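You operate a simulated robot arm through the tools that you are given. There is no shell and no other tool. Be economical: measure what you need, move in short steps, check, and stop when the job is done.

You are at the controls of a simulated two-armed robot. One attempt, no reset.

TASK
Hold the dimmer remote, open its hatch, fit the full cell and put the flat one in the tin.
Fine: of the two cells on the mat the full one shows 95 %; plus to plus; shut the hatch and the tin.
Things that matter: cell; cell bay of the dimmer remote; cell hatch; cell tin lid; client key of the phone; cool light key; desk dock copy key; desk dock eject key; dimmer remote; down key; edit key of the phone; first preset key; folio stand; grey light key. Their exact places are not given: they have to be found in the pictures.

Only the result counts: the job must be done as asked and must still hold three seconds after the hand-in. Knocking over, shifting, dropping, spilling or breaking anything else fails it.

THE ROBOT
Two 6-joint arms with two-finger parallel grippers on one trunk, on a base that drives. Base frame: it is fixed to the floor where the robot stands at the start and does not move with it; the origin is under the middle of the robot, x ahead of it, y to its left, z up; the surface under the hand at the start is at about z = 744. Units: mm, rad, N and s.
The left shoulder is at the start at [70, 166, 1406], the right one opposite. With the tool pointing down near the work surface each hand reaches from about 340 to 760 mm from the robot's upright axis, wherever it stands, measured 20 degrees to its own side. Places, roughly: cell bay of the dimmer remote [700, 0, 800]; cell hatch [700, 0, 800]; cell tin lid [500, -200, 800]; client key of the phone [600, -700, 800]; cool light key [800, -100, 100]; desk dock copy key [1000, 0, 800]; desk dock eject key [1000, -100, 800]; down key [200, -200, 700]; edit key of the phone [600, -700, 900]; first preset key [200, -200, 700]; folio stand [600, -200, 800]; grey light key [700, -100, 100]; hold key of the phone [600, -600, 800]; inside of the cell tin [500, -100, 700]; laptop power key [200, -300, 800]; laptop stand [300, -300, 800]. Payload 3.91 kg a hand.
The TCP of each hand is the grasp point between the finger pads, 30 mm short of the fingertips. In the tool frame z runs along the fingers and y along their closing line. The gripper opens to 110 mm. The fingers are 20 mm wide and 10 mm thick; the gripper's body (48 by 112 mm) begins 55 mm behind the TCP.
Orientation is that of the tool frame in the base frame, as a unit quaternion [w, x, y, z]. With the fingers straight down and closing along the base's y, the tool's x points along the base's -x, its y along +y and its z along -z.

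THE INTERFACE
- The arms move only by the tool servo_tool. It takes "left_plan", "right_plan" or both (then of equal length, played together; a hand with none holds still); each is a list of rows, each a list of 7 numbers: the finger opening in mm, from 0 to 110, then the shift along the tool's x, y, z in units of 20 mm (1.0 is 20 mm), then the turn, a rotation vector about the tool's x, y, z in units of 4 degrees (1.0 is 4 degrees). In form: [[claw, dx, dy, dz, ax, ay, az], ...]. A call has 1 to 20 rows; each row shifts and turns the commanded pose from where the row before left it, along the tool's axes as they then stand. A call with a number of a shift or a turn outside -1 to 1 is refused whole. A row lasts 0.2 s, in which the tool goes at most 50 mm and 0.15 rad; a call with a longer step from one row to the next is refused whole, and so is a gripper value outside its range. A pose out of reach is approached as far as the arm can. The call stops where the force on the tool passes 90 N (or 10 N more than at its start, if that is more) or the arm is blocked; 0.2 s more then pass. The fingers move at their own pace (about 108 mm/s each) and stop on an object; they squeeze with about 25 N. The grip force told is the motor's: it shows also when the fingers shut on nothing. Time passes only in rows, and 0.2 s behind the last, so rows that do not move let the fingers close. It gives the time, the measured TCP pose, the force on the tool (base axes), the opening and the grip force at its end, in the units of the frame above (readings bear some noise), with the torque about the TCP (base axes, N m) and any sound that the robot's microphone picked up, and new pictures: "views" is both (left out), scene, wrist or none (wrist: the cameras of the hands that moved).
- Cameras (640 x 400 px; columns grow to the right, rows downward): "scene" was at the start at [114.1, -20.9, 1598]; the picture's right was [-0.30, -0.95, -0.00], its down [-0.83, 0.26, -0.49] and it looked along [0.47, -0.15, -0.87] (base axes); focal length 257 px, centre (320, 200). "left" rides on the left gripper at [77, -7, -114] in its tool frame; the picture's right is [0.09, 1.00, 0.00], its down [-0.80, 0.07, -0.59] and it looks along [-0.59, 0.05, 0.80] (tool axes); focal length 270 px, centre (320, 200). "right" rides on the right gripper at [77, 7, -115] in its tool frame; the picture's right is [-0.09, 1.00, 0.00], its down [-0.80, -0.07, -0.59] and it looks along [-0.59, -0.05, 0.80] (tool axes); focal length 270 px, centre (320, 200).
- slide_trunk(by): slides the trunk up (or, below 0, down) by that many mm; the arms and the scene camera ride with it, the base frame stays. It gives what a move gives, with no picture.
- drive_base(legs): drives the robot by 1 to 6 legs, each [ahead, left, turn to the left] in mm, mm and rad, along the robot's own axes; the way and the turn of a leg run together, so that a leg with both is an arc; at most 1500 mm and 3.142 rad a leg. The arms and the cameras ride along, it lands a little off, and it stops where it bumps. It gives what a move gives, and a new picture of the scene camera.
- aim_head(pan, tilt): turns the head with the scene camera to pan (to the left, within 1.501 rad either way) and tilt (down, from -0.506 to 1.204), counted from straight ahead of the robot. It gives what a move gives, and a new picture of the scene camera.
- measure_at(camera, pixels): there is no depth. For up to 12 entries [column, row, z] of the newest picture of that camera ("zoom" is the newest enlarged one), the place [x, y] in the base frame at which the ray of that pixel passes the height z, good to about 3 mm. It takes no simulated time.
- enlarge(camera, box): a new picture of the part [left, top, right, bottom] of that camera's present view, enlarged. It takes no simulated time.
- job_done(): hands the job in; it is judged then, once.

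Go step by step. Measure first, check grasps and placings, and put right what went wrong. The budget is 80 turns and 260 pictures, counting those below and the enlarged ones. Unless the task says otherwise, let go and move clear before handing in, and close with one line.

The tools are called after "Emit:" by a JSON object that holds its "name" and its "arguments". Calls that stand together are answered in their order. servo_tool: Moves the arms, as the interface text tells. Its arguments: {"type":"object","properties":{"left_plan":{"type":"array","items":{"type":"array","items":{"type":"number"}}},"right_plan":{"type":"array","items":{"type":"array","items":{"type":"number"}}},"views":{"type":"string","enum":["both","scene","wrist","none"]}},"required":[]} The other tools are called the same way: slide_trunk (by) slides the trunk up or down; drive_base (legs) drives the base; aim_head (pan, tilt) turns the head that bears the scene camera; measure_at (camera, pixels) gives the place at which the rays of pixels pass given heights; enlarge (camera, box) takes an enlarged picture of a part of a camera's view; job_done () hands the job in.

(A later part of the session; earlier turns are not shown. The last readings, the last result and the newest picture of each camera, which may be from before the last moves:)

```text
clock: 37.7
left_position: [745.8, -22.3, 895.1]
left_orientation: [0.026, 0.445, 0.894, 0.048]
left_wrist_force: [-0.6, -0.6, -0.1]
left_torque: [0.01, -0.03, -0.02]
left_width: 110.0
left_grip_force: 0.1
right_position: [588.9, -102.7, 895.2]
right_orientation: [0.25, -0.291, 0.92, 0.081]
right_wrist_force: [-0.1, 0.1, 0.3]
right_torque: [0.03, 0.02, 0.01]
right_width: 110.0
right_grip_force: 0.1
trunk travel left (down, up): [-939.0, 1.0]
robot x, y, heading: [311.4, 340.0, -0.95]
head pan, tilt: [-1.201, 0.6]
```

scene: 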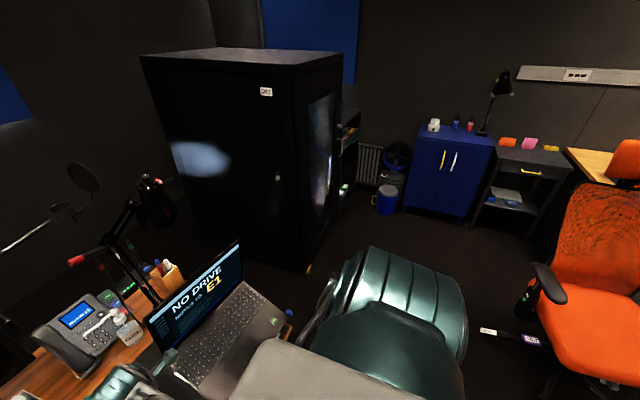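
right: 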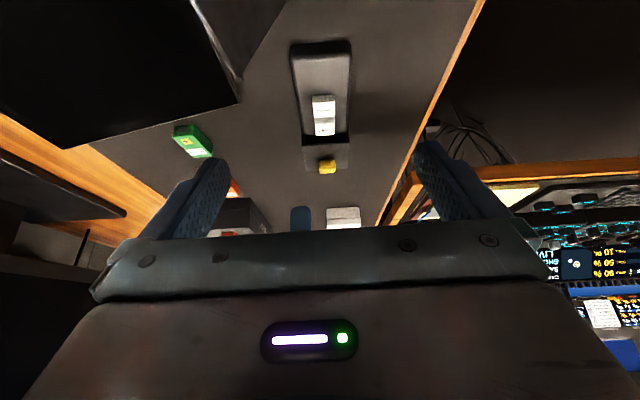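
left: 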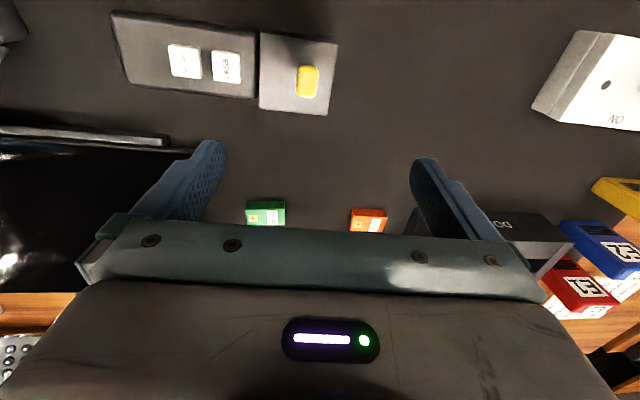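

The inward tilt works: the right TCP is now near lateral -28. I'll hover it over the grip point and re-aim the head to view the remote.

Emit:
{"name": "servo_tool", "arguments": {"right_plan": [[80, -0.866, 0.2, 0.5, 0, 0, 0], [80, -0.866, 0, 0.5, 0, 0, 0], [80, -0.866, 0, 0.5, 0, 0, 0], [80, -0.35, 0, 0.2, 0, 0, 0], [80, 0.5, 0, 0.866, 0, 0, 0], [80, 0.5, 0, 0.866, 0, 0, 0]], "views": "wrist"}}

Emit:
{"name": "aim_head", "arguments": {"pan": 0.05, "tilt": 1.05}}

Emit:
{"name": "measure_at", "arguments": {"camera": "right", "pixels": [[320, 180, 770]]}}

```text
clock: 38.7
left_position: [744.6, -22.5, 895.9]
left_orientation: [0.025, 0.446, 0.893, 0.05]
left_wrist_force: [-0.3, 0.1, -0.6]
left_torque: [-0.01, 0.02, -0.02]
left_width: 109.8
left_grip_force: 0.1
right_position: [573.5, -116.0, 866.7]
right_orientation: [0.192, -0.285, 0.937, 0.058]
right_wrist_force: [-0.8, -0.4, -0.5]
right_torque: [0.05, 0.01, 0.03]
right_width: 79.8
right_grip_force: 0.1
trunk travel left (down, up): [-939.0, 1.0]
robot x, y, heading: [305.6, 338.2, -0.947]
head pan, tilt: [-1.201, 0.6]
stopped in row 4 (right hand): the arm was blocked; the commanded pose is now the measured one
```

right: 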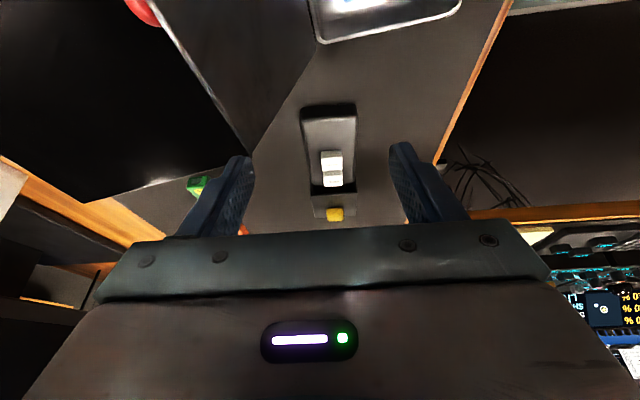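

```text
clock: 40.1
left_position: [744.9, -21.6, 894.7]
left_orientation: [0.025, 0.445, 0.894, 0.048]
left_wrist_force: [-0.1, 0.3, 0.2]
left_torque: [0.03, 0.0, 0.01]
left_width: 109.8
left_grip_force: 0.0
right_position: [573.3, -114.6, 867.8]
right_orientation: [0.192, -0.285, 0.937, 0.058]
right_wrist_force: [0.1, 0.5, -0.6]
right_torque: [0.02, 0.02, 0.02]
right_width: 79.8
right_grip_force: 0.1
trunk travel left (down, up): [-939.0, 1.0]
robot x, y, heading: [309.5, 338.4, -0.954]
head pan, tilt: [0.051, 1.051]
```

scene: 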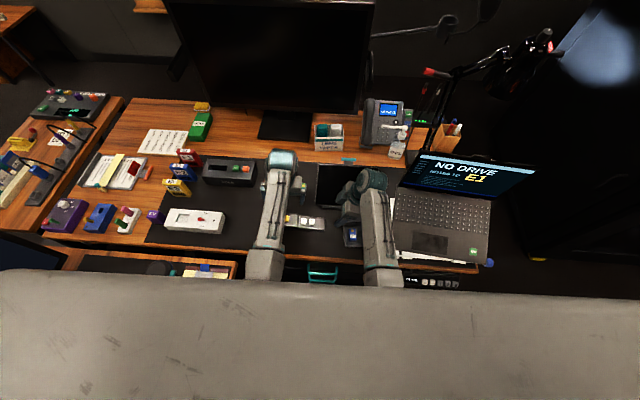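

```text
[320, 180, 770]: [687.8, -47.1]
```

The inward limit depends on tilt (about -170 at 0°, -25 at 30°). Shifting the base 65 mm further left will centre the remote between both hands.

Emit:
{"name": "drive_base", "arguments": {"legs": [[0, 65, 0]]}}

Emit:
{"name": "enlarge", "arguments": {"camera": "right", "box": [160, 0, 480, 240]}}

```text
clock: 41.1
left_position: [789.7, 10.4, 895.9]
left_orientation: [0.026, 0.446, 0.893, 0.051]
left_wrist_force: [0.0, -0.1, -0.3]
left_torque: [0.01, 0.01, 0.0]
left_width: 109.8
left_grip_force: 0.0
right_position: [621.0, -80.4, 866.0]
right_orientation: [0.195, -0.285, 0.937, 0.06]
right_wrist_force: [0.1, -0.9, 0.1]
right_torque: [0.0, -0.05, -0.03]
right_width: 79.8
right_grip_force: 0.0
trunk travel left (down, up): [-939.0, 1.0]
robot x, y, heading: [361.9, 370.3, -0.954]
head pan, tilt: [0.051, 1.051]
```

scene: 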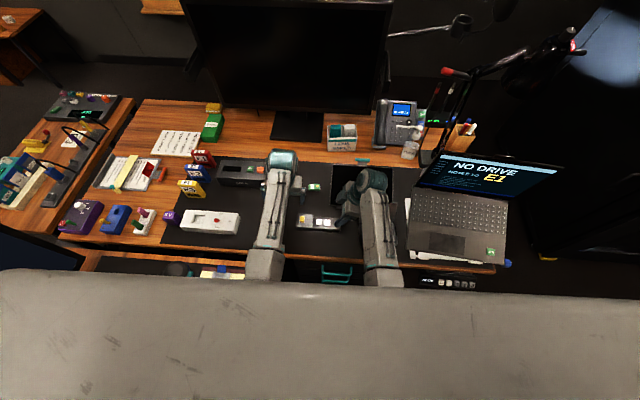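

```text
1.67 times, centred on (320, 120) of right
```

zoom: 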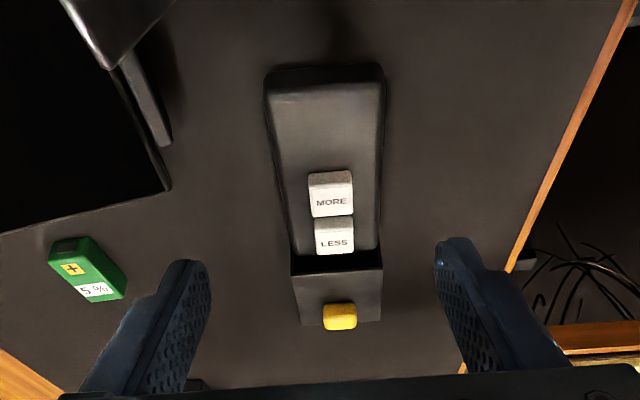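

The robot moved cleanly to about (361,370). A zoom on the hatch's right face may reveal how it opens.

Emit:
{"name": "enlarge", "arguments": {"camera": "right", "box": [290, 90, 370, 210]}}

Emit:
{"name": "measure_at", "arguments": {"camera": "right", "pixels": [[294, 44, 762], [352, 44, 762], [306, 148, 762], [349, 146, 762], [310, 190, 778], [350, 190, 778], [245, 95, 760], [330, 190, 790]]}}

```text
3.33 times, centred on (330, 150) of right
```

zoom: 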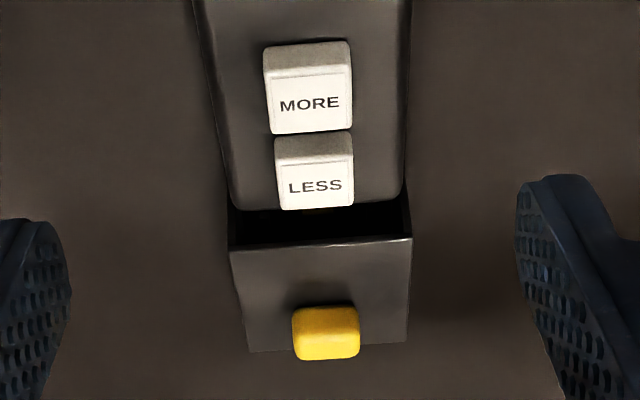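

```text
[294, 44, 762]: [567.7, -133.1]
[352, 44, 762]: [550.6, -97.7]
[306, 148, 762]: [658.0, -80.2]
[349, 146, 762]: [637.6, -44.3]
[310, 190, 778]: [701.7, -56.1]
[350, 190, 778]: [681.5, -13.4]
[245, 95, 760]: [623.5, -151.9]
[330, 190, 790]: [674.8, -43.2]
```

Those measures used the stale picture; I'll measure in the zoom instead.

Emit:
{"name": "measure_at", "arguments": {"camera": "zoom", "pixels": [[206, 180, 760], [404, 180, 760], [230, 246, 775], [411, 238, 775], [250, 352, 775], [408, 343, 775], [327, 315, 785]]}}

Emit:
{"name": "enlarge", "arguments": {"camera": "right", "box": [180, 20, 400, 180]}}

Emit:
{"name": "measure_at", "arguments": {"camera": "zoom", "pixels": [[330, 100, 762]]}}

```text
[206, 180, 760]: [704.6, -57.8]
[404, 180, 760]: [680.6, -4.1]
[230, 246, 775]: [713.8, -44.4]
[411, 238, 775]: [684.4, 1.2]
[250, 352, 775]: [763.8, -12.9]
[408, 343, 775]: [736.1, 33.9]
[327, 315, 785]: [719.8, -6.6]
```

```text
2.50 times, centred on (290, 100) of right
```

zoom: 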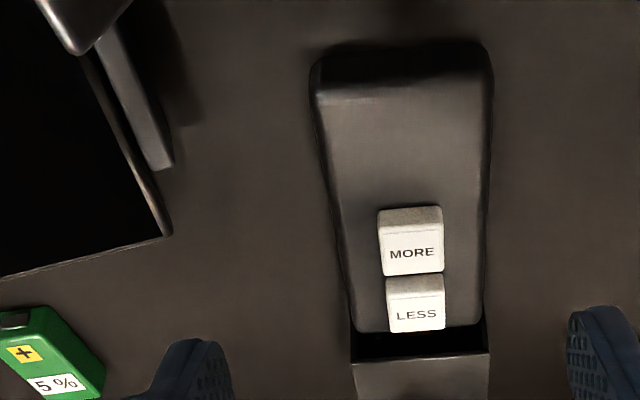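

```text
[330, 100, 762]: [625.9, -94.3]
```

Both views agree: hatch top at z≈775, hatch spans 60×55 mm centred (724,-6). I'll tilt the right hand to 33°, go to (642,-60) and descend part-way.

Emit:
{"name": "servo_tool", "arguments": {"right_plan": [[80, 0, 0, 0, 0, -0.8, 0], [80, 0, 0, 0, 0, -0.8, 0], [80, 0, 0, 0, 0, -0.8, 0], [80, -0.63, 0, 0.41, 0, 0, 0], [80, -0.63, 0, 0.41, 0, 0, 0], [80, 0.545, 0, 0.839, 0, 0, 0], [80, 0.545, 0, 0.839, 0, 0, 0], [80, 0, 0, 0, 0, 0, 0]], "views": "wrist"}}

```text
clock: 42.9
left_position: [794.4, 13.3, 895.4]
left_orientation: [0.025, 0.447, 0.893, 0.048]
left_wrist_force: [0.2, 0.0, -0.1]
left_torque: [0.03, 0.01, 0.02]
left_width: 109.9
left_grip_force: 0.0
right_position: [650.2, -63.5, 826.8]
right_orientation: [0.27, -0.279, 0.918, 0.081]
right_wrist_force: [0.1, -0.5, 0.1]
right_torque: [0.04, 0.0, 0.0]
right_width: 79.9
right_grip_force: 0.1
trunk travel left (down, up): [-939.0, 1.0]
robot x, y, heading: [357.9, 373.3, -0.952]
head pan, tilt: [0.051, 1.051]
```

right: 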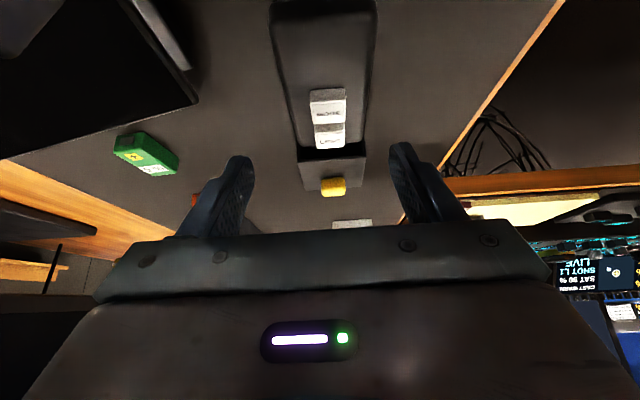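

TCP is 8 mm too far ahead of the remote's centre line; I correct, descend to z≈781 and close.

Emit:
{"name": "servo_tool", "arguments": {"right_plan": [[80, 0, 0.37, 0, 0, 0, 0], [80, 0.545, 0, 0.839, 0, 0, 0], [80, 0.545, 0, 0.839, 0, 0, 0], [80, 0.15, 0, 0.23, 0, 0, 0], [40, 0, 0, 0, 0, 0, 0], [20, 0, 0, 0, 0, 0, 0], [20, 0, 0, 0, 0, 0, 0], [20, 0, 0, 0, 0, 0, 0]], "views": "both"}}

```text
clock: 44.7
left_position: [794.9, 14.3, 894.9]
left_orientation: [0.025, 0.446, 0.893, 0.049]
left_wrist_force: [-0.2, -0.4, 0.0]
left_torque: [0.0, -0.01, -0.02]
left_width: 110.3
left_grip_force: 0.1
right_position: [644.3, -55.8, 782.8]
right_orientation: [0.27, -0.279, 0.918, 0.082]
right_wrist_force: [1.3, 0.3, 1.6]
right_torque: [0.14, -0.14, -0.1]
right_width: 51.2
right_grip_force: 24.6
trunk travel left (down, up): [-939.0, 1.0]
robot x, y, heading: [359.2, 374.7, -0.95]
head pan, tilt: [0.051, 1.051]
```

scene: 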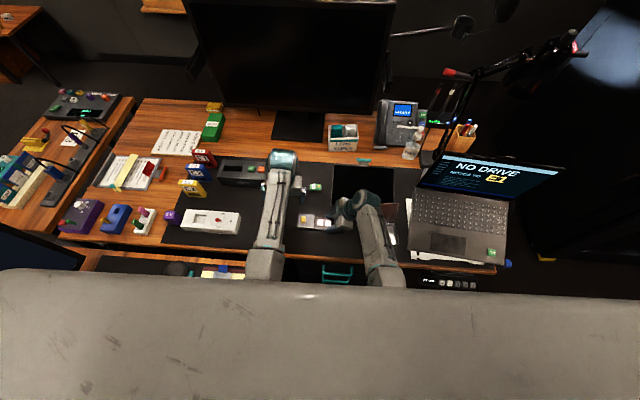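
right: 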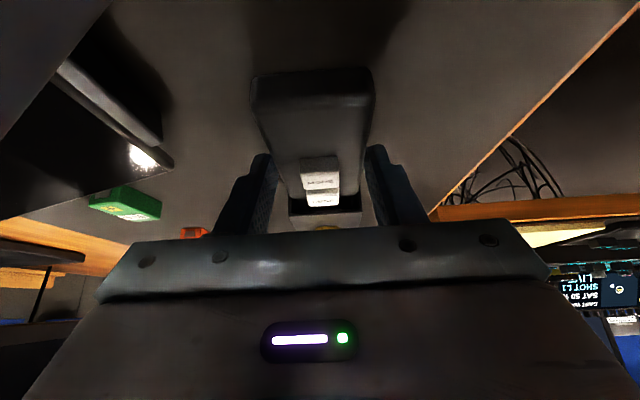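

The remote is gripped (51 mm, 24.6 N). Now the left hand: level it, turn it 90° so it closes along the robot's ahead axis, and tilt it 20° inward.

Emit:
{"name": "servo_tool", "arguments": {"left_plan": [[60, 0, 1, 0, 0.8, 0, 0.2], [60, 0, 1, 0, 0.8, 0, 0.2], [60, 0, 0, 0, 0, 0, 1], [60, 0, 0, 0, 0, 0, 1], [60, 0, 0, 0, 0, 0, 1], [60, 0, 0, 0, 0, 0, 1], [60, 0, 0, 0, 0, 0, 1], [60, 0, 0, 0, 0, 0, 1], [60, 0, 0, 0, 0, 0, 1], [60, 0, 0, 0, 0, 0, 1], [60, 0, 0, 0, 0, 0, 1], [60, 0, 0, 0, 0, 0, 1], [60, 0, 0, 0, 0, 0, 1], [60, 0, 0, 0, 0, 0, 1], [60, 0, 0, 0, 0, 0, 1], [60, 0, 0, 0, 0, 0, 1], [60, 0, 0, 0, 0, 0, 1], [60, 0, 0, 0, 0, 0, 1], [60, 0, 0, 0, 0, 0, 1], [60, 0, 0, 0, 0, 0, 1]], "views": "none"}}

Emit:
{"name": "servo_tool", "arguments": {"left_plan": [[60, 0, 0, 0, 0, 0, 1], [60, 0, 0, 0, 0, 0, 1], [60, 0, 0, 0, 0, 0, 1], [60, 0, 0, 0, 0, 0, 1], [60, 0, 0, 0, 0, 0, 0.5], [60, 0, 0, 0, 0, -1, 0], [60, 0, 0, 0, 0, -1, 0], [60, 0, 0, 0, 0, -1, 0], [60, 0, 0, 0, 0, -1, 0], [60, 0, 0, 0, 0, -1, 0], [60, 0, 0, 0, 0, 0, 0]], "views": "wrist"}}

```text
clock: 48.9
left_position: [826.8, 37.1, 898.7]
left_orientation: [0.0, 0.894, 0.449, 0.0]
left_wrist_force: [0.2, 0.0, 0.2]
left_torque: [-0.02, -0.01, -0.03]
left_width: 60.0
left_grip_force: 0.0
right_position: [644.1, -56.3, 781.3]
right_orientation: [0.27, -0.279, 0.918, 0.082]
right_wrist_force: [-0.3, -0.5, 1.8]
right_torque: [0.03, 0.0, -0.07]
right_width: 51.4
right_grip_force: 24.6
trunk travel left (down, up): [-939.0, 1.0]
robot x, y, heading: [360.3, 372.9, -0.957]
head pan, tilt: [0.051, 1.051]
```

```text
clock: 51.3
left_position: [828.0, 37.5, 899.2]
left_orientation: [0.054, 0.938, 0.299, -0.168]
left_wrist_force: [0.6, -1.4, 0.0]
left_torque: [-0.02, -0.01, -0.03]
left_width: 59.9
left_grip_force: 0.0
right_position: [643.9, -55.9, 781.0]
right_orientation: [0.269, -0.279, 0.918, 0.082]
right_wrist_force: [0.0, 0.0, 1.6]
right_torque: [-0.07, 0.09, -0.05]
right_width: 51.4
right_grip_force: 25.5
trunk travel left (down, up): [-939.0, 1.0]
robot x, y, heading: [360.2, 376.1, -0.949]
head pan, tilt: [0.051, 1.051]
```

left: 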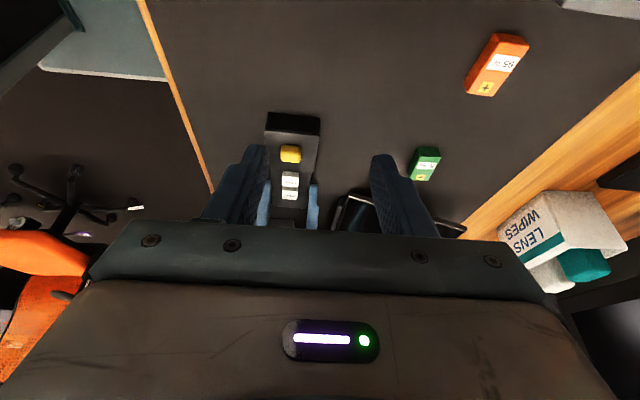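

Clear view of the remote from the left hand; I'll measure the knob here and zoom for detail.

Emit:
{"name": "enlarge", "arguments": {"camera": "left", "box": [240, 90, 350, 220]}}

Emit:
{"name": "measure_at", "arguments": {"camera": "left", "pixels": [[290, 154, 782], [282, 146, 784], [299, 146, 784], [268, 112, 775], [320, 118, 775], [496, 65, 758], [424, 163, 758], [483, 88, 758], [508, 42, 758]]}}

```text
3.08 times, centred on (295, 155) of left
```

zoom: 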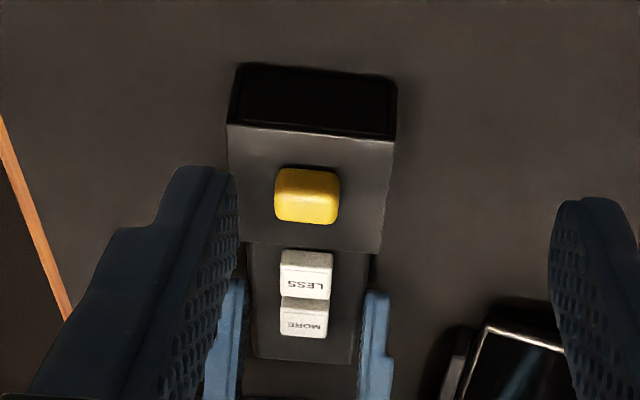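

```text
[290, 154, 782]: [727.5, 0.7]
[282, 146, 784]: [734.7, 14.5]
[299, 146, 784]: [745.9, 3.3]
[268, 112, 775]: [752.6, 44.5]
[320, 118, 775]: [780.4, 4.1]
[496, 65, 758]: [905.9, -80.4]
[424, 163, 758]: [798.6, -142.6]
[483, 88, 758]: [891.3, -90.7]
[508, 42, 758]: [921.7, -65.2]
```

Knob centre ≈ (728,1). I bring the left hand above it, stopping 40 mm higher for a check.

Emit:
{"name": "servo_tool", "arguments": {"left_plan": [[50, -0.94, -0.3, 0.342, 0, 0, 0], [50, -0.94, -0.3, 0.342, 0, 0, 0], [50, -0.94, -0.3, 0.342, 0, 0, 0], [50, -0.94, -0.3, 0.342, 0, 0, 0], [50, -0.59, -0.15, 0.21, 0, 0, 0], [50, 0.342, 0, 0.94, 0, 0, 0], [50, 0.342, 0, 0.94, 0, 0, 0], [50, 0.17, 0, 0.47, 0, 0, 0]], "views": "both"}}

Emit:
{"name": "enlarge", "arguments": {"camera": "left", "box": [220, 60, 420, 240]}}

```text
clock: 53.1
left_position: [736.7, 5.5, 848.7]
left_orientation: [0.054, 0.938, 0.299, -0.166]
left_wrist_force: [0.5, 0.3, 0.0]
left_torque: [0.02, 0.02, 0.01]
left_width: 50.0
left_grip_force: 0.1
right_position: [644.5, -56.0, 781.5]
right_orientation: [0.269, -0.279, 0.918, 0.082]
right_wrist_force: [-1.2, 0.7, 1.7]
right_torque: [0.06, -0.02, -0.08]
right_width: 51.3
right_grip_force: 25.4
trunk travel left (down, up): [-939.0, 1.0]
robot x, y, heading: [359.1, 373.0, -0.954]
head pan, tilt: [0.051, 1.051]
```

scene: 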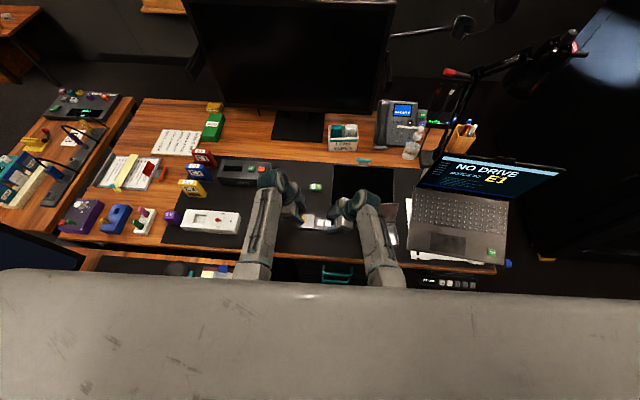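
left: 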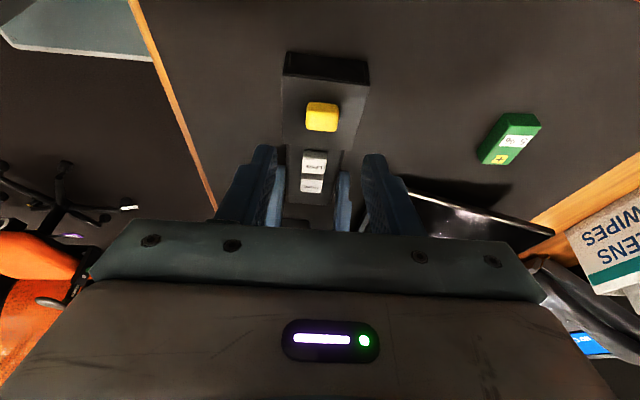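

```text
2.22 times, centred on (320, 150) of left
```

zoom: 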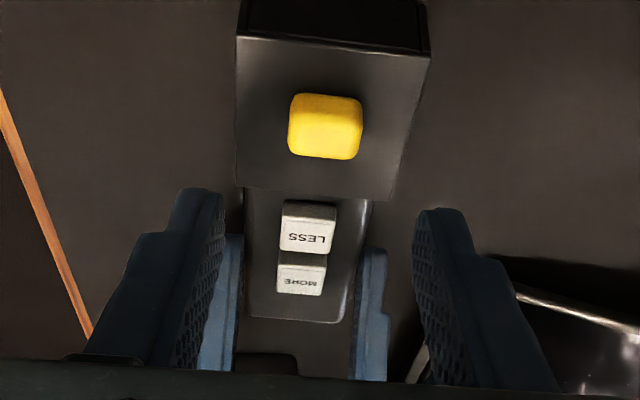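

Alignment fits the plan (knob will sit between the tips after a straight descent). I descend 38 mm and close on the knob.

Emit:
{"name": "servo_tool", "arguments": {"left_plan": [[40, 0.342, 0, 0.94, 0, 0, 0], [40, 0.31, 0, 0.846, 0, 0, 0], [40, 0, 0, 0, 0, 0, 0], [15, 0, 0, 0, 0, 0, 0], [10, 0, 0, 0, 0, 0, 0], [10, 0, 0, 0, 0, 0, 0]], "views": "wrist"}}

Emit:
{"name": "enlarge", "arguments": {"camera": "left", "box": [220, 60, 420, 240]}}

```text
clock: 54.5
left_position: [734.1, 7.1, 811.0]
left_orientation: [0.054, 0.938, 0.299, -0.166]
left_wrist_force: [3.8, -3.4, -3.5]
left_torque: [-0.02, -0.23, -0.14]
left_width: 21.0
left_grip_force: 25.0
right_position: [643.7, -55.8, 781.4]
right_orientation: [0.271, -0.279, 0.918, 0.082]
right_wrist_force: [-4.5, 3.7, 6.0]
right_torque: [0.21, -0.13, 0.64]
right_width: 51.4
right_grip_force: 25.5
trunk travel left (down, up): [-939.0, 1.0]
robot x, y, heading: [361.3, 373.1, -0.955]
head pan, tilt: [0.051, 1.051]
```

left: 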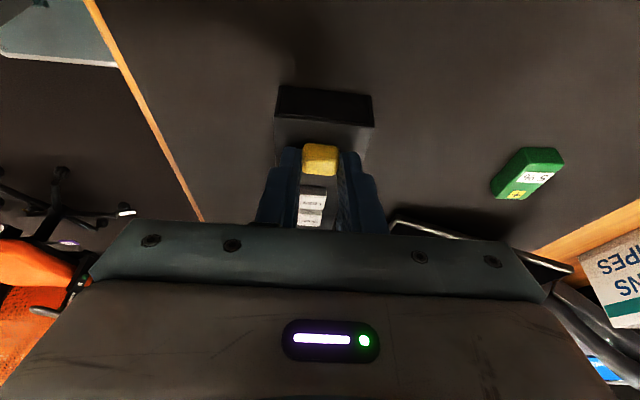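

```text
2.22 times, centred on (320, 150) of left
```

zoom: 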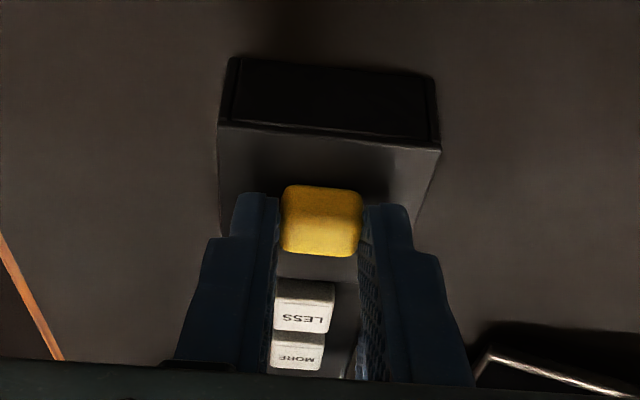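

Knob gripped (21 mm, 25 N). I pull gently left 12 mm and watch the force.

Emit:
{"name": "servo_tool", "arguments": {"left_plan": [[10, 0.188, 0, -0.068, 0, 0, 0], [10, 0.188, 0, -0.068, 0, 0, 0], [10, 0.188, 0, -0.068, 0, 0, 0]], "views": "wrist"}}

Emit:
{"name": "enlarge", "arguments": {"camera": "left", "box": [220, 60, 420, 240]}}

```text
clock: 55.3
left_position: [745.4, 11.4, 811.5]
left_orientation: [0.053, 0.938, 0.298, -0.166]
left_wrist_force: [2.1, -3.0, -2.7]
left_torque: [-0.1, -0.03, -0.1]
left_width: 21.1
left_grip_force: 25.1
right_position: [643.7, -56.0, 781.8]
right_orientation: [0.27, -0.278, 0.918, 0.082]
right_wrist_force: [-2.1, 3.7, 5.2]
right_torque: [0.32, -0.4, 0.62]
right_width: 51.1
right_grip_force: 24.9
trunk travel left (down, up): [-939.0, 1.0]
robot x, y, heading: [357.8, 372.6, -0.953]
head pan, tilt: [0.051, 1.051]
```

left: 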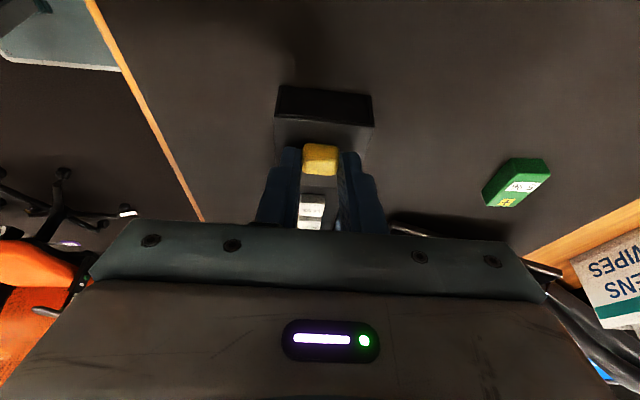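

```text
2.22 times, centred on (320, 150) of left
```

zoom: 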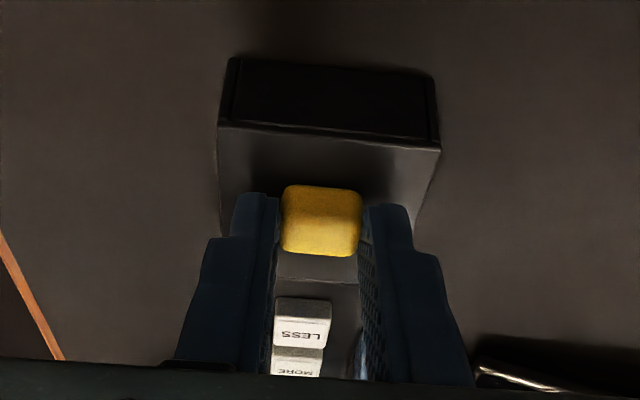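

The hatch slides left freely while the remote stays. I keep pulling.

Emit:
{"name": "servo_tool", "arguments": {"left_plan": [[10, 0.282, 0, -0.103, 0, 0, 0], [10, 0.282, 0, -0.103, 0, 0, 0], [10, 0.282, 0, -0.103, 0, 0, 0], [10, 0.282, 0, -0.103, 0, 0, 0], [10, 0.282, 0, -0.103, 0, 0, 0]], "views": "both"}}

Emit:
{"name": "enlarge", "arguments": {"camera": "scene", "box": [270, 180, 370, 250]}}

```text
clock: 56.5
left_position: [770.8, 30.6, 812.2]
left_orientation: [0.053, 0.938, 0.299, -0.166]
left_wrist_force: [1.7, -3.5, -3.4]
left_torque: [-0.01, -0.19, -0.13]
left_width: 21.0
left_grip_force: 24.8
right_position: [643.6, -56.1, 781.7]
right_orientation: [0.269, -0.279, 0.918, 0.081]
right_wrist_force: [-2.8, 2.6, 5.6]
right_torque: [0.25, -0.21, 0.56]
right_width: 51.2
right_grip_force: 24.8
trunk travel left (down, up): [-939.0, 1.0]
robot x, y, heading: [355.6, 368.7, -0.957]
head pan, tilt: [0.051, 1.051]
```

scene: 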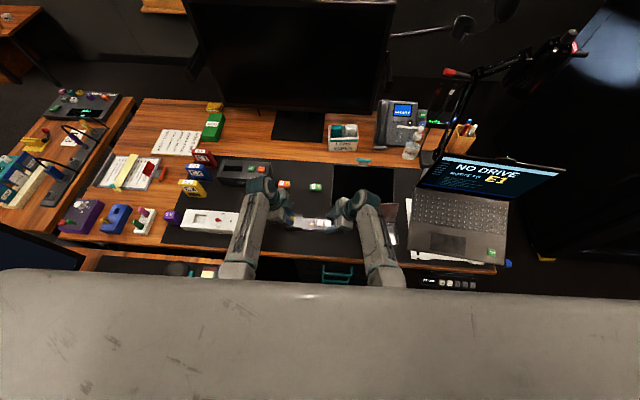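
left: 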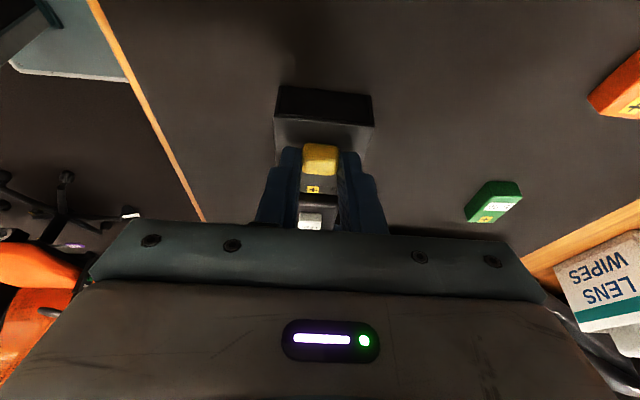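

```text
5.71 times, centred on (320, 215) of scene
```

zoom: 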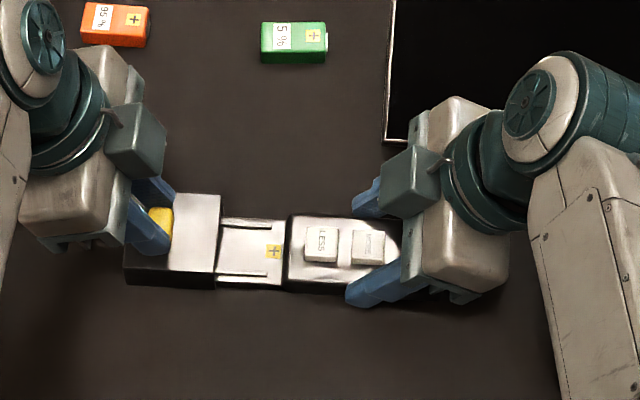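

The bay is appearing with its "+" at the key end. I keep sliding until it stops.

Emit:
{"name": "servo_tool", "arguments": {"left_plan": [[10, 0.282, 0, -0.103, 0, 0, 0], [10, 0.282, 0, -0.103, 0, 0, 0], [10, 0.282, 0, -0.103, 0, 0, 0], [10, 0.282, 0, -0.103, 0, 0, 0], [10, 0, 0, 0, 0, 0, 0]], "views": "none"}}

Emit:
{"name": "enlarge", "arguments": {"camera": "scene", "box": [280, 200, 345, 240]}}

Emit:
{"name": "enlarge", "arguments": {"camera": "right", "box": [240, 120, 400, 250]}}

```text
clock: 57.7
left_position: [789.5, 43.1, 811.6]
left_orientation: [0.053, 0.938, 0.298, -0.169]
left_wrist_force: [-18.6, -12.5, -1.3]
left_torque: [-0.45, 0.65, -0.18]
left_width: 21.0
left_grip_force: 25.3
right_position: [646.4, -55.1, 782.8]
right_orientation: [0.271, -0.279, 0.918, 0.082]
right_wrist_force: [18.1, 12.6, 1.5]
right_torque: [0.33, -0.43, 0.17]
right_width: 51.5
right_grip_force: 25.1
trunk travel left (down, up): [-939.0, 1.0]
robot x, y, heading: [360.8, 371.5, -0.948]
head pan, tilt: [0.051, 1.051]
```

```text
9.85 times, centred on (312, 220) of scene
```

zoom: 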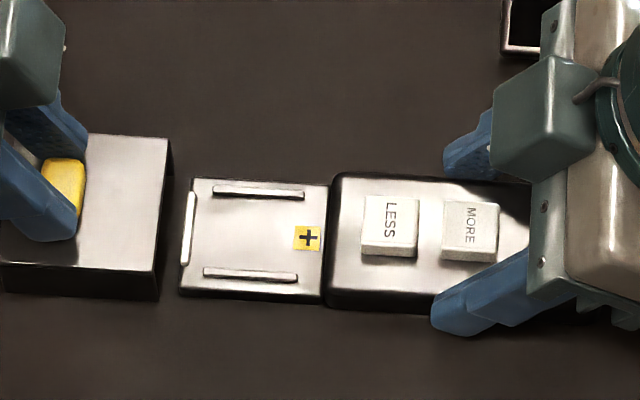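

```text
3.08 times, centred on (320, 185) of right
```

zoom: 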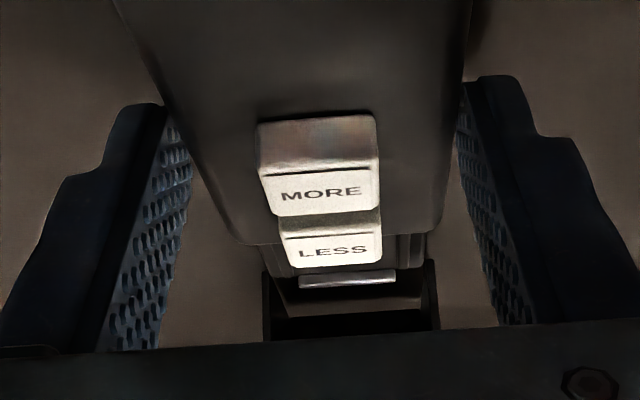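

The hatch hit its stop (22 N) and the bay is fully open and empty. I back off 3 mm, release the knob, rise, and head toward the orange cell.

Emit:
{"name": "servo_tool", "arguments": {"left_plan": [[10, -0.14, 0, 0.05, 0, 0, 0], [40, 0, 0, 0, 0, 0, 0], [45, 0, 0, 0, 0, 0, 0], [45, -0.342, 0, -0.94, 0, 0, 0], [45, -0.342, 0, -0.94, 0, 0, 0], [45, -0.342, 0, -0.94, 0, 0, 0], [60, 0.94, 1, -0.342, 0, 0, 0], [60, 0.94, 1, -0.342, 0, 0, 0], [60, 0, 1, 0, 0, 0, 0], [60, 0, 1, 0, 0, 0, 0], [60, 0, 1, 0, 0, 0, 0], [60, 0, 1, 0, 0, 0, 0], [60, 0, 0, 0, 0, 0, 0]], "views": "wrist"}}

Emit:
{"name": "enlarge", "arguments": {"camera": "scene", "box": [260, 160, 360, 240]}}

```text
clock: 60.5
left_position: [889.0, -32.2, 871.0]
left_orientation: [0.054, 0.938, 0.299, -0.166]
left_wrist_force: [-0.1, 0.2, -0.5]
left_torque: [0.01, 0.0, -0.01]
left_width: 59.9
left_grip_force: 0.1
right_position: [644.3, -56.1, 781.9]
right_orientation: [0.27, -0.278, 0.918, 0.081]
right_wrist_force: [-0.1, 0.1, -0.7]
right_torque: [-0.08, 0.09, 0.02]
right_width: 51.3
right_grip_force: 24.8
trunk travel left (down, up): [-939.0, 1.0]
robot x, y, heading: [359.5, 371.1, -0.953]
head pan, tilt: [0.051, 1.051]
```

left: 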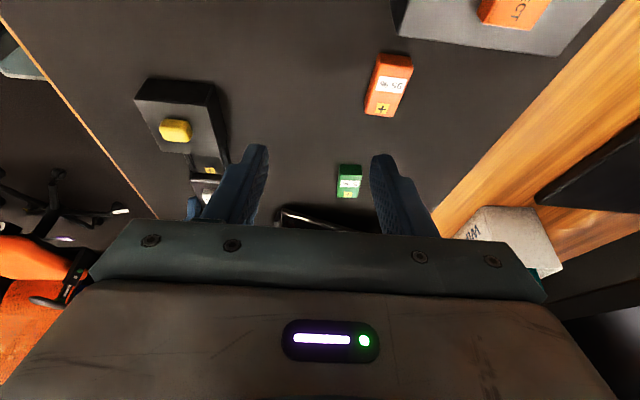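

```text
5.00 times, centred on (310, 200) of scene
```

zoom: 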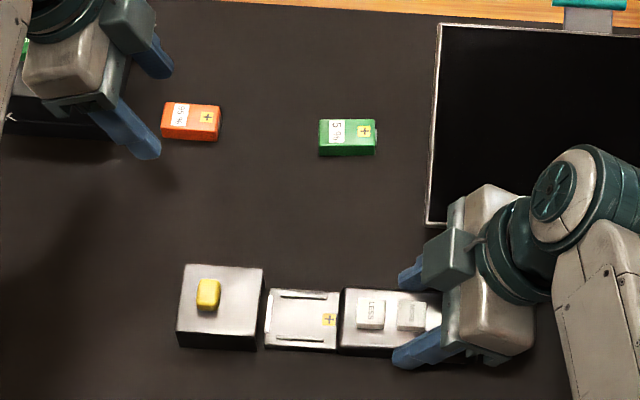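

I'll measure the orange cell, the green cell and the bay precisely.

Emit:
{"name": "measure_at", "arguments": {"camera": "scene", "pixels": [[310, 200, 760]]}}

Emit:
{"name": "measure_at", "arguments": {"camera": "zoom", "pixels": [[162, 133, 746], [214, 141, 746], [172, 103, 760], [220, 106, 760], [163, 125, 760], [216, 128, 760], [320, 148, 760], [376, 148, 760], [321, 120, 760], [375, 120, 760]]}}

Emit:
{"name": "enlarge", "arguments": {"camera": "left", "box": [330, 20, 450, 130]}}

```text
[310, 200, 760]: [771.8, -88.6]
```

```text
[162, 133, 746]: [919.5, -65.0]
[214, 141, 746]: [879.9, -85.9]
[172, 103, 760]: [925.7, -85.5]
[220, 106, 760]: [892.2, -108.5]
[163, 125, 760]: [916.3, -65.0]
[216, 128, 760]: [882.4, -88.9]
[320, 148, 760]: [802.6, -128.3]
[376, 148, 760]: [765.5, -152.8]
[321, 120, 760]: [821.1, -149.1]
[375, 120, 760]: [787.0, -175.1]
```

```text
3.64 times, centred on (390, 75) of left
```

zoom: 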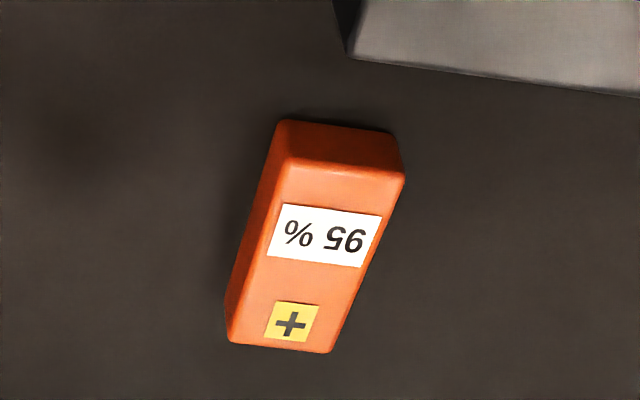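

Emit:
{"name": "measure_at", "arguments": {"camera": "zoom", "pixels": [[290, 160, 762], [403, 180, 762], [230, 342, 762], [330, 352, 762], [278, 122, 746], [392, 133, 746], [224, 305, 746], [292, 323, 762]]}}

Emit:
{"name": "enlarge", "arguments": {"camera": "scene", "box": [305, 210, 335, 235]}}

Emit:
{"name": "measure_at", "arguments": {"camera": "zoom", "pixels": [[320, 200, 760]]}}

```text
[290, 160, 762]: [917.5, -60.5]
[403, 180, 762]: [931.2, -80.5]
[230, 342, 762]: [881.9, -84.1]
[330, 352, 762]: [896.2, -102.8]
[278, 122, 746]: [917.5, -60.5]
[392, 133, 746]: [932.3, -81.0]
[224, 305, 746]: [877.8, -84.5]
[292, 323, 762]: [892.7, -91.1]
```

```text
16.00 times, centred on (320, 222) of scene
```

zoom: 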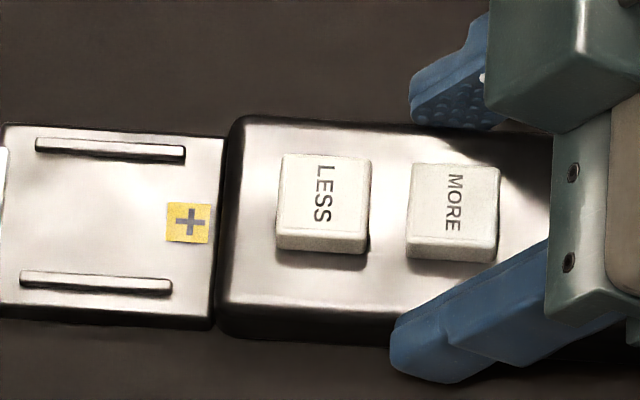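

```text
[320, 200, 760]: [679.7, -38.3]
```

Emit:
{"name": "measure_at", "arguments": {"camera": "zoom", "pixels": [[36, 148, 755], [185, 158, 755], [20, 277, 755], [171, 287, 755], [5, 200, 755], [188, 222, 752], [225, 220, 752], [225, 140, 752], [213, 320, 752]]}}

Emit:
{"name": "enlarge", "arguments": {"camera": "left", "box": [120, 70, 260, 220]}}

```text
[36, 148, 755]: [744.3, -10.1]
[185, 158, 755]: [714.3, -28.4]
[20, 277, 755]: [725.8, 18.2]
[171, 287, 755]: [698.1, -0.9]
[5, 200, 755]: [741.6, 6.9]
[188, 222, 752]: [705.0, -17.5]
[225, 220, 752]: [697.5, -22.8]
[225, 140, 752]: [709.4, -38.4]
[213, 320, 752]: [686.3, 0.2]
```

```text
2.67 times, centred on (190, 145) of left
```

zoom: 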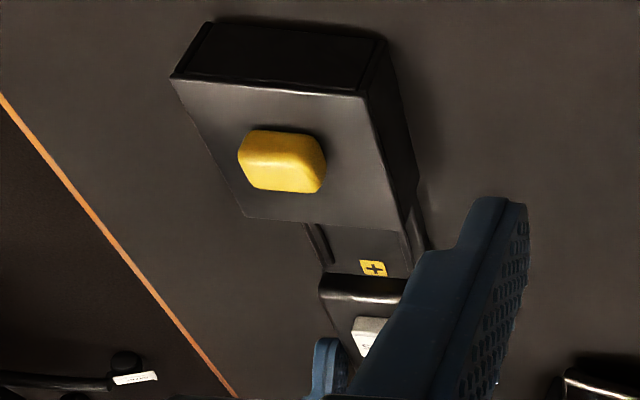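

Cell: 42×24 mm, top z≈762, centre (907,-82). Bay centre ≈ (719,-6), with side rails, so I'll grip the cell high. I move over it and descend part-way.

Emit:
{"name": "servo_tool", "arguments": {"left_plan": [[46, -0.2, 0.85, 0.07, 0, 0, 0], [46, 0, 0.85, 0, 0, 0, 0], [46, 0, 0.85, 0, 0, 0, 0], [46, 0.342, 0, 0.94, 0, 0, 0], [46, 0.342, 0, 0.94, 0, 0, 0], [46, 0.342, 0, 0.94, 0, 0, 0], [46, 0, 0, 0, 0, 0, 0]], "views": "wrist"}}

Emit:
{"name": "enlarge", "arguments": {"camera": "left", "box": [240, 80, 400, 220]}}

```text
clock: 62.1
left_position: [914.8, -78.0, 811.2]
left_orientation: [0.052, 0.938, 0.299, -0.166]
left_wrist_force: [1.1, -0.4, -0.8]
left_torque: [0.01, -0.01, 0.0]
left_width: 45.9
left_grip_force: 0.1
right_position: [645.1, -55.3, 782.9]
right_orientation: [0.27, -0.279, 0.918, 0.082]
right_wrist_force: [-1.5, 0.6, 1.0]
right_torque: [-0.07, 0.07, 0.05]
right_width: 51.2
right_grip_force: 25.1
trunk travel left (down, up): [-939.0, 1.0]
robot x, y, heading: [362.6, 373.8, -0.953]
head pan, tilt: [0.051, 1.051]
```

left: 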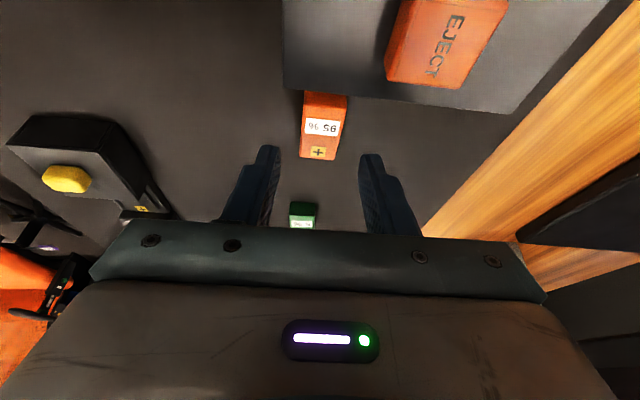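

```text
2.86 times, centred on (320, 150) of left
```

zoom: 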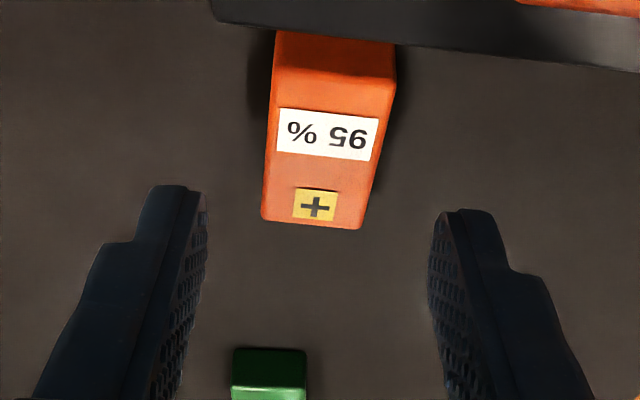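

Well centred. I descend 26 mm and close on the cell.

Emit:
{"name": "servo_tool", "arguments": {"left_plan": [[46, 0.222, 0, 0.611, 0, 0, 0], [46, 0.222, 0, 0.611, 0, 0, 0], [46, 0, 0, 0, 0, 0, 0], [20, 0, 0, 0, 0, 0, 0], [15, 0, 0, 0, 0, 0, 0], [15, 0, 0, 0, 0, 0, 0]], "views": "wrist"}}

Emit:
{"name": "enlarge", "arguments": {"camera": "left", "box": [240, 80, 400, 220]}}

```text
clock: 63.5
left_position: [908.4, -67.6, 792.8]
left_orientation: [0.053, 0.938, 0.298, -0.167]
left_wrist_force: [0.9, 0.0, 0.9]
left_torque: [0.02, 0.02, 0.0]
left_width: 14.9
left_grip_force: 0.0
left hand out of reach, approached as far as the arm can: row 1, 2
right_position: [645.9, -56.9, 782.7]
right_orientation: [0.269, -0.28, 0.918, 0.083]
right_wrist_force: [-0.6, 1.0, 0.7]
right_torque: [-0.06, 0.03, -0.02]
right_width: 51.1
right_grip_force: 25.4
trunk travel left (down, up): [-939.0, 1.0]
robot x, y, heading: [361.3, 372.1, -0.952]
head pan, tilt: [0.051, 1.051]
```

left: 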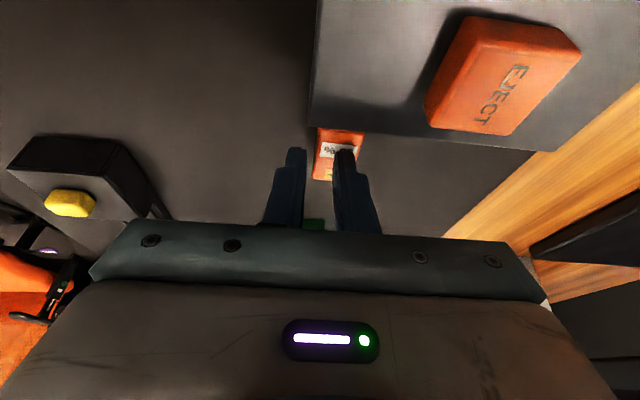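

```text
2.86 times, centred on (320, 150) of left
```

zoom: 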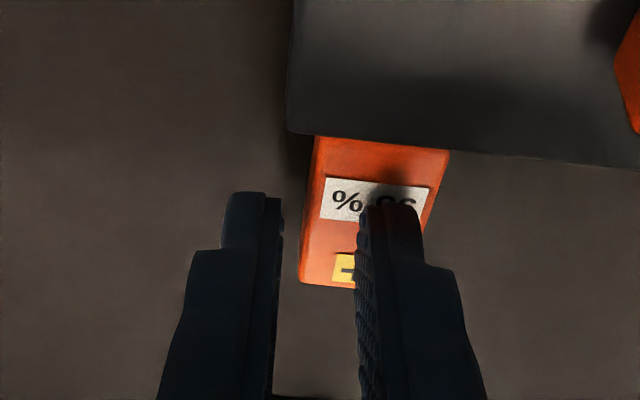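

The arm cannot reach low enough here with the trunk up. I'll lift the left hand, release the remote with the right hand and raise it, then lower the trunk.

Emit:
{"name": "servo_tool", "arguments": {"left_plan": [[46, -0.342, 0, -0.94, 0, 0, 0], [46, -0.342, 0, -0.94, 0, 0, 0], [46, -0.342, 0, -0.94, 0, 0, 0], [46, -0.342, 0, -0.94, 0, 0, 0], [46, 0, 0, 0, 0, 0, 0], [46, 0, 0, 0, 0, 0, 0], [46, 0, 0, 0, 0, 0, 0], [46, 0, 0, 0, 0, 0, 0]], "right_plan": [[80, 0, 0, 0, 0, 0, 0], [80, 0, 0, 0, 0, 0, 0], [80, -0.545, 0, -0.839, 0, 0, 0], [80, -0.545, 0, -0.839, 0, 0, 0], [80, -0.545, 0, -0.839, 0, 0, 0], [80, -0.545, 0, -0.839, 0, 0, 0], [80, -0.545, 0, -0.839, 0, 0, 0], [80, -0.4, 0, -0.61, 0, 0, 0]], "views": "none"}}

Emit:
{"name": "slide_trunk", "arguments": {"by": -70}}

Emit:
{"name": "enlarge", "arguments": {"camera": "scene", "box": [260, 150, 380, 250]}}

```text
clock: 65.3
left_position: [932.4, -98.6, 845.9]
left_orientation: [0.053, 0.939, 0.298, -0.165]
left_wrist_force: [-0.7, -1.0, -0.1]
left_torque: [0.0, 0.01, 0.01]
left_width: 45.8
left_grip_force: 0.0
left hand out of reach, approached as far as the arm can: row 1, 2, 3, 4
right_position: [639.0, -61.7, 895.2]
right_orientation: [0.263, -0.279, 0.92, 0.078]
right_wrist_force: [0.1, 0.2, 0.5]
right_torque: [0.01, 0.0, -0.01]
right_width: 80.0
right_grip_force: 0.1
trunk travel left (down, up): [-939.0, 1.0]
robot x, y, heading: [361.4, 373.2, -0.954]
head pan, tilt: [0.051, 1.051]
```

```text
clock: 66.4
left_position: [933.3, -98.6, 791.6]
left_orientation: [0.063, 0.939, 0.297, -0.164]
left_wrist_force: [3.3, 9.6, 75.7]
left_torque: [1.92, 1.09, -0.22]
left_width: 48.5
left_grip_force: 2.2
right_position: [633.2, -56.3, 829.1]
right_orientation: [0.265, -0.28, 0.92, 0.076]
right_wrist_force: [-0.2, 0.2, -0.3]
right_torque: [0.0, 0.04, 0.03]
right_width: 80.3
right_grip_force: 0.1
trunk travel left (down, up): [-869.0, 71.0]
robot x, y, heading: [357.4, 375.5, -0.955]
head pan, tilt: [0.051, 1.051]
```

```text
4.00 times, centred on (320, 200) of scene
```

zoom: 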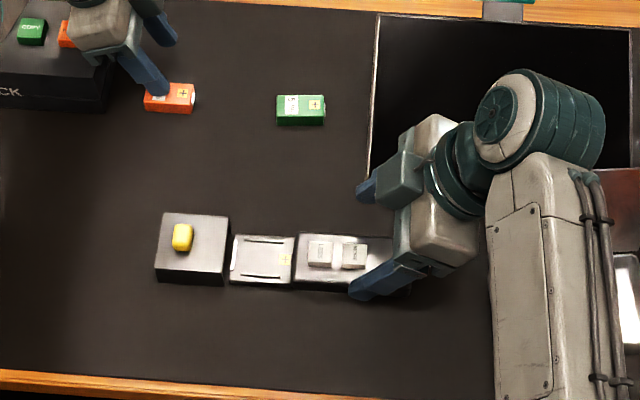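

The left finger is pressing on the cell (75 N). I lift the left hand immediately.

Emit:
{"name": "servo_tool", "arguments": {"left_plan": [[46, -0.342, 0, -0.94, 0, 0, 0], [46, -0.342, 0, -0.94, 0, 0, 0], [46, -0.342, 0, -0.94, 0, 0, 0]], "views": "wrist"}}

Emit:
{"name": "enlarge", "arguments": {"camera": "scene", "box": [240, 140, 340, 220]}}

```text
clock: 67.2
left_position: [946.8, -117.5, 819.5]
left_orientation: [0.052, 0.939, 0.298, -0.166]
left_wrist_force: [-0.6, 0.3, 0.9]
left_torque: [0.0, -0.01, 0.04]
left_width: 46.2
left_grip_force: 0.0
left hand out of reach, approached as far as the arm can: row 1, 2, 3
right_position: [636.0, -59.0, 822.6]
right_orientation: [0.263, -0.278, 0.92, 0.078]
right_wrist_force: [0.1, 0.1, -0.1]
right_torque: [0.05, -0.01, 0.01]
right_width: 80.1
right_grip_force: 0.1
trunk travel left (down, up): [-869.0, 71.0]
robot x, y, heading: [360.3, 372.7, -0.954]
head pan, tilt: [0.051, 1.051]
```

left: 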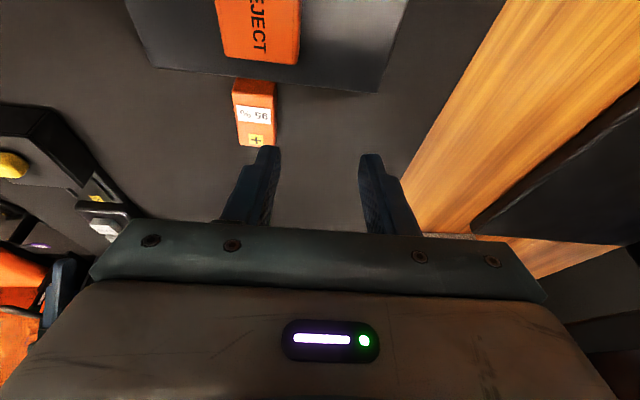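

```text
5.00 times, centred on (290, 180) of scene
```

zoom: 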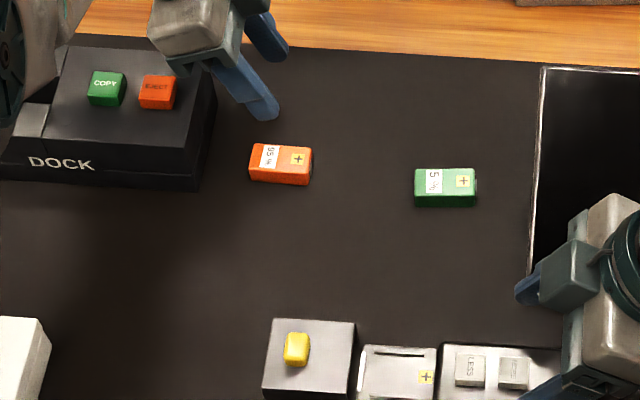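

The left hand drifted ahead along a reach limit; both cells remain in place. I'll pull the left hand back 100 mm and up before going on.

Emit:
{"name": "servo_tool", "arguments": {"left_plan": [[46, 0, -1, 0, 0, 0, 0], [46, 0, -1, 0, 0, 0, 0], [46, 0, -1, 0, 0, 0, 0], [46, 0, -1, 0, 0, 0, 0], [46, 0, -1, 0, 0, 0, 0], [46, 0, 0, 0, 0, 0, 0]], "views": "none"}}

```text
clock: 68.6
left_position: [938.3, -98.7, 792.3]
left_orientation: [0.064, 0.939, 0.297, -0.163]
left_wrist_force: [10.4, -9.3, 64.0]
left_torque: [0.78, 0.55, 0.09]
left_width: 38.1
left_grip_force: 0.1
left hand out of reach, approached as far as the arm can: row 1, 2, 3, 4, 5
right_position: [632.8, -57.7, 827.9]
right_orientation: [0.265, -0.28, 0.92, 0.077]
right_wrist_force: [-0.1, 0.1, -0.7]
right_torque: [0.03, -0.01, -0.03]
right_width: 79.8
right_grip_force: 0.1
trunk travel left (down, up): [-869.0, 71.0]
robot x, y, heading: [357.3, 371.5, -0.955]
head pan, tilt: [0.051, 1.051]
```

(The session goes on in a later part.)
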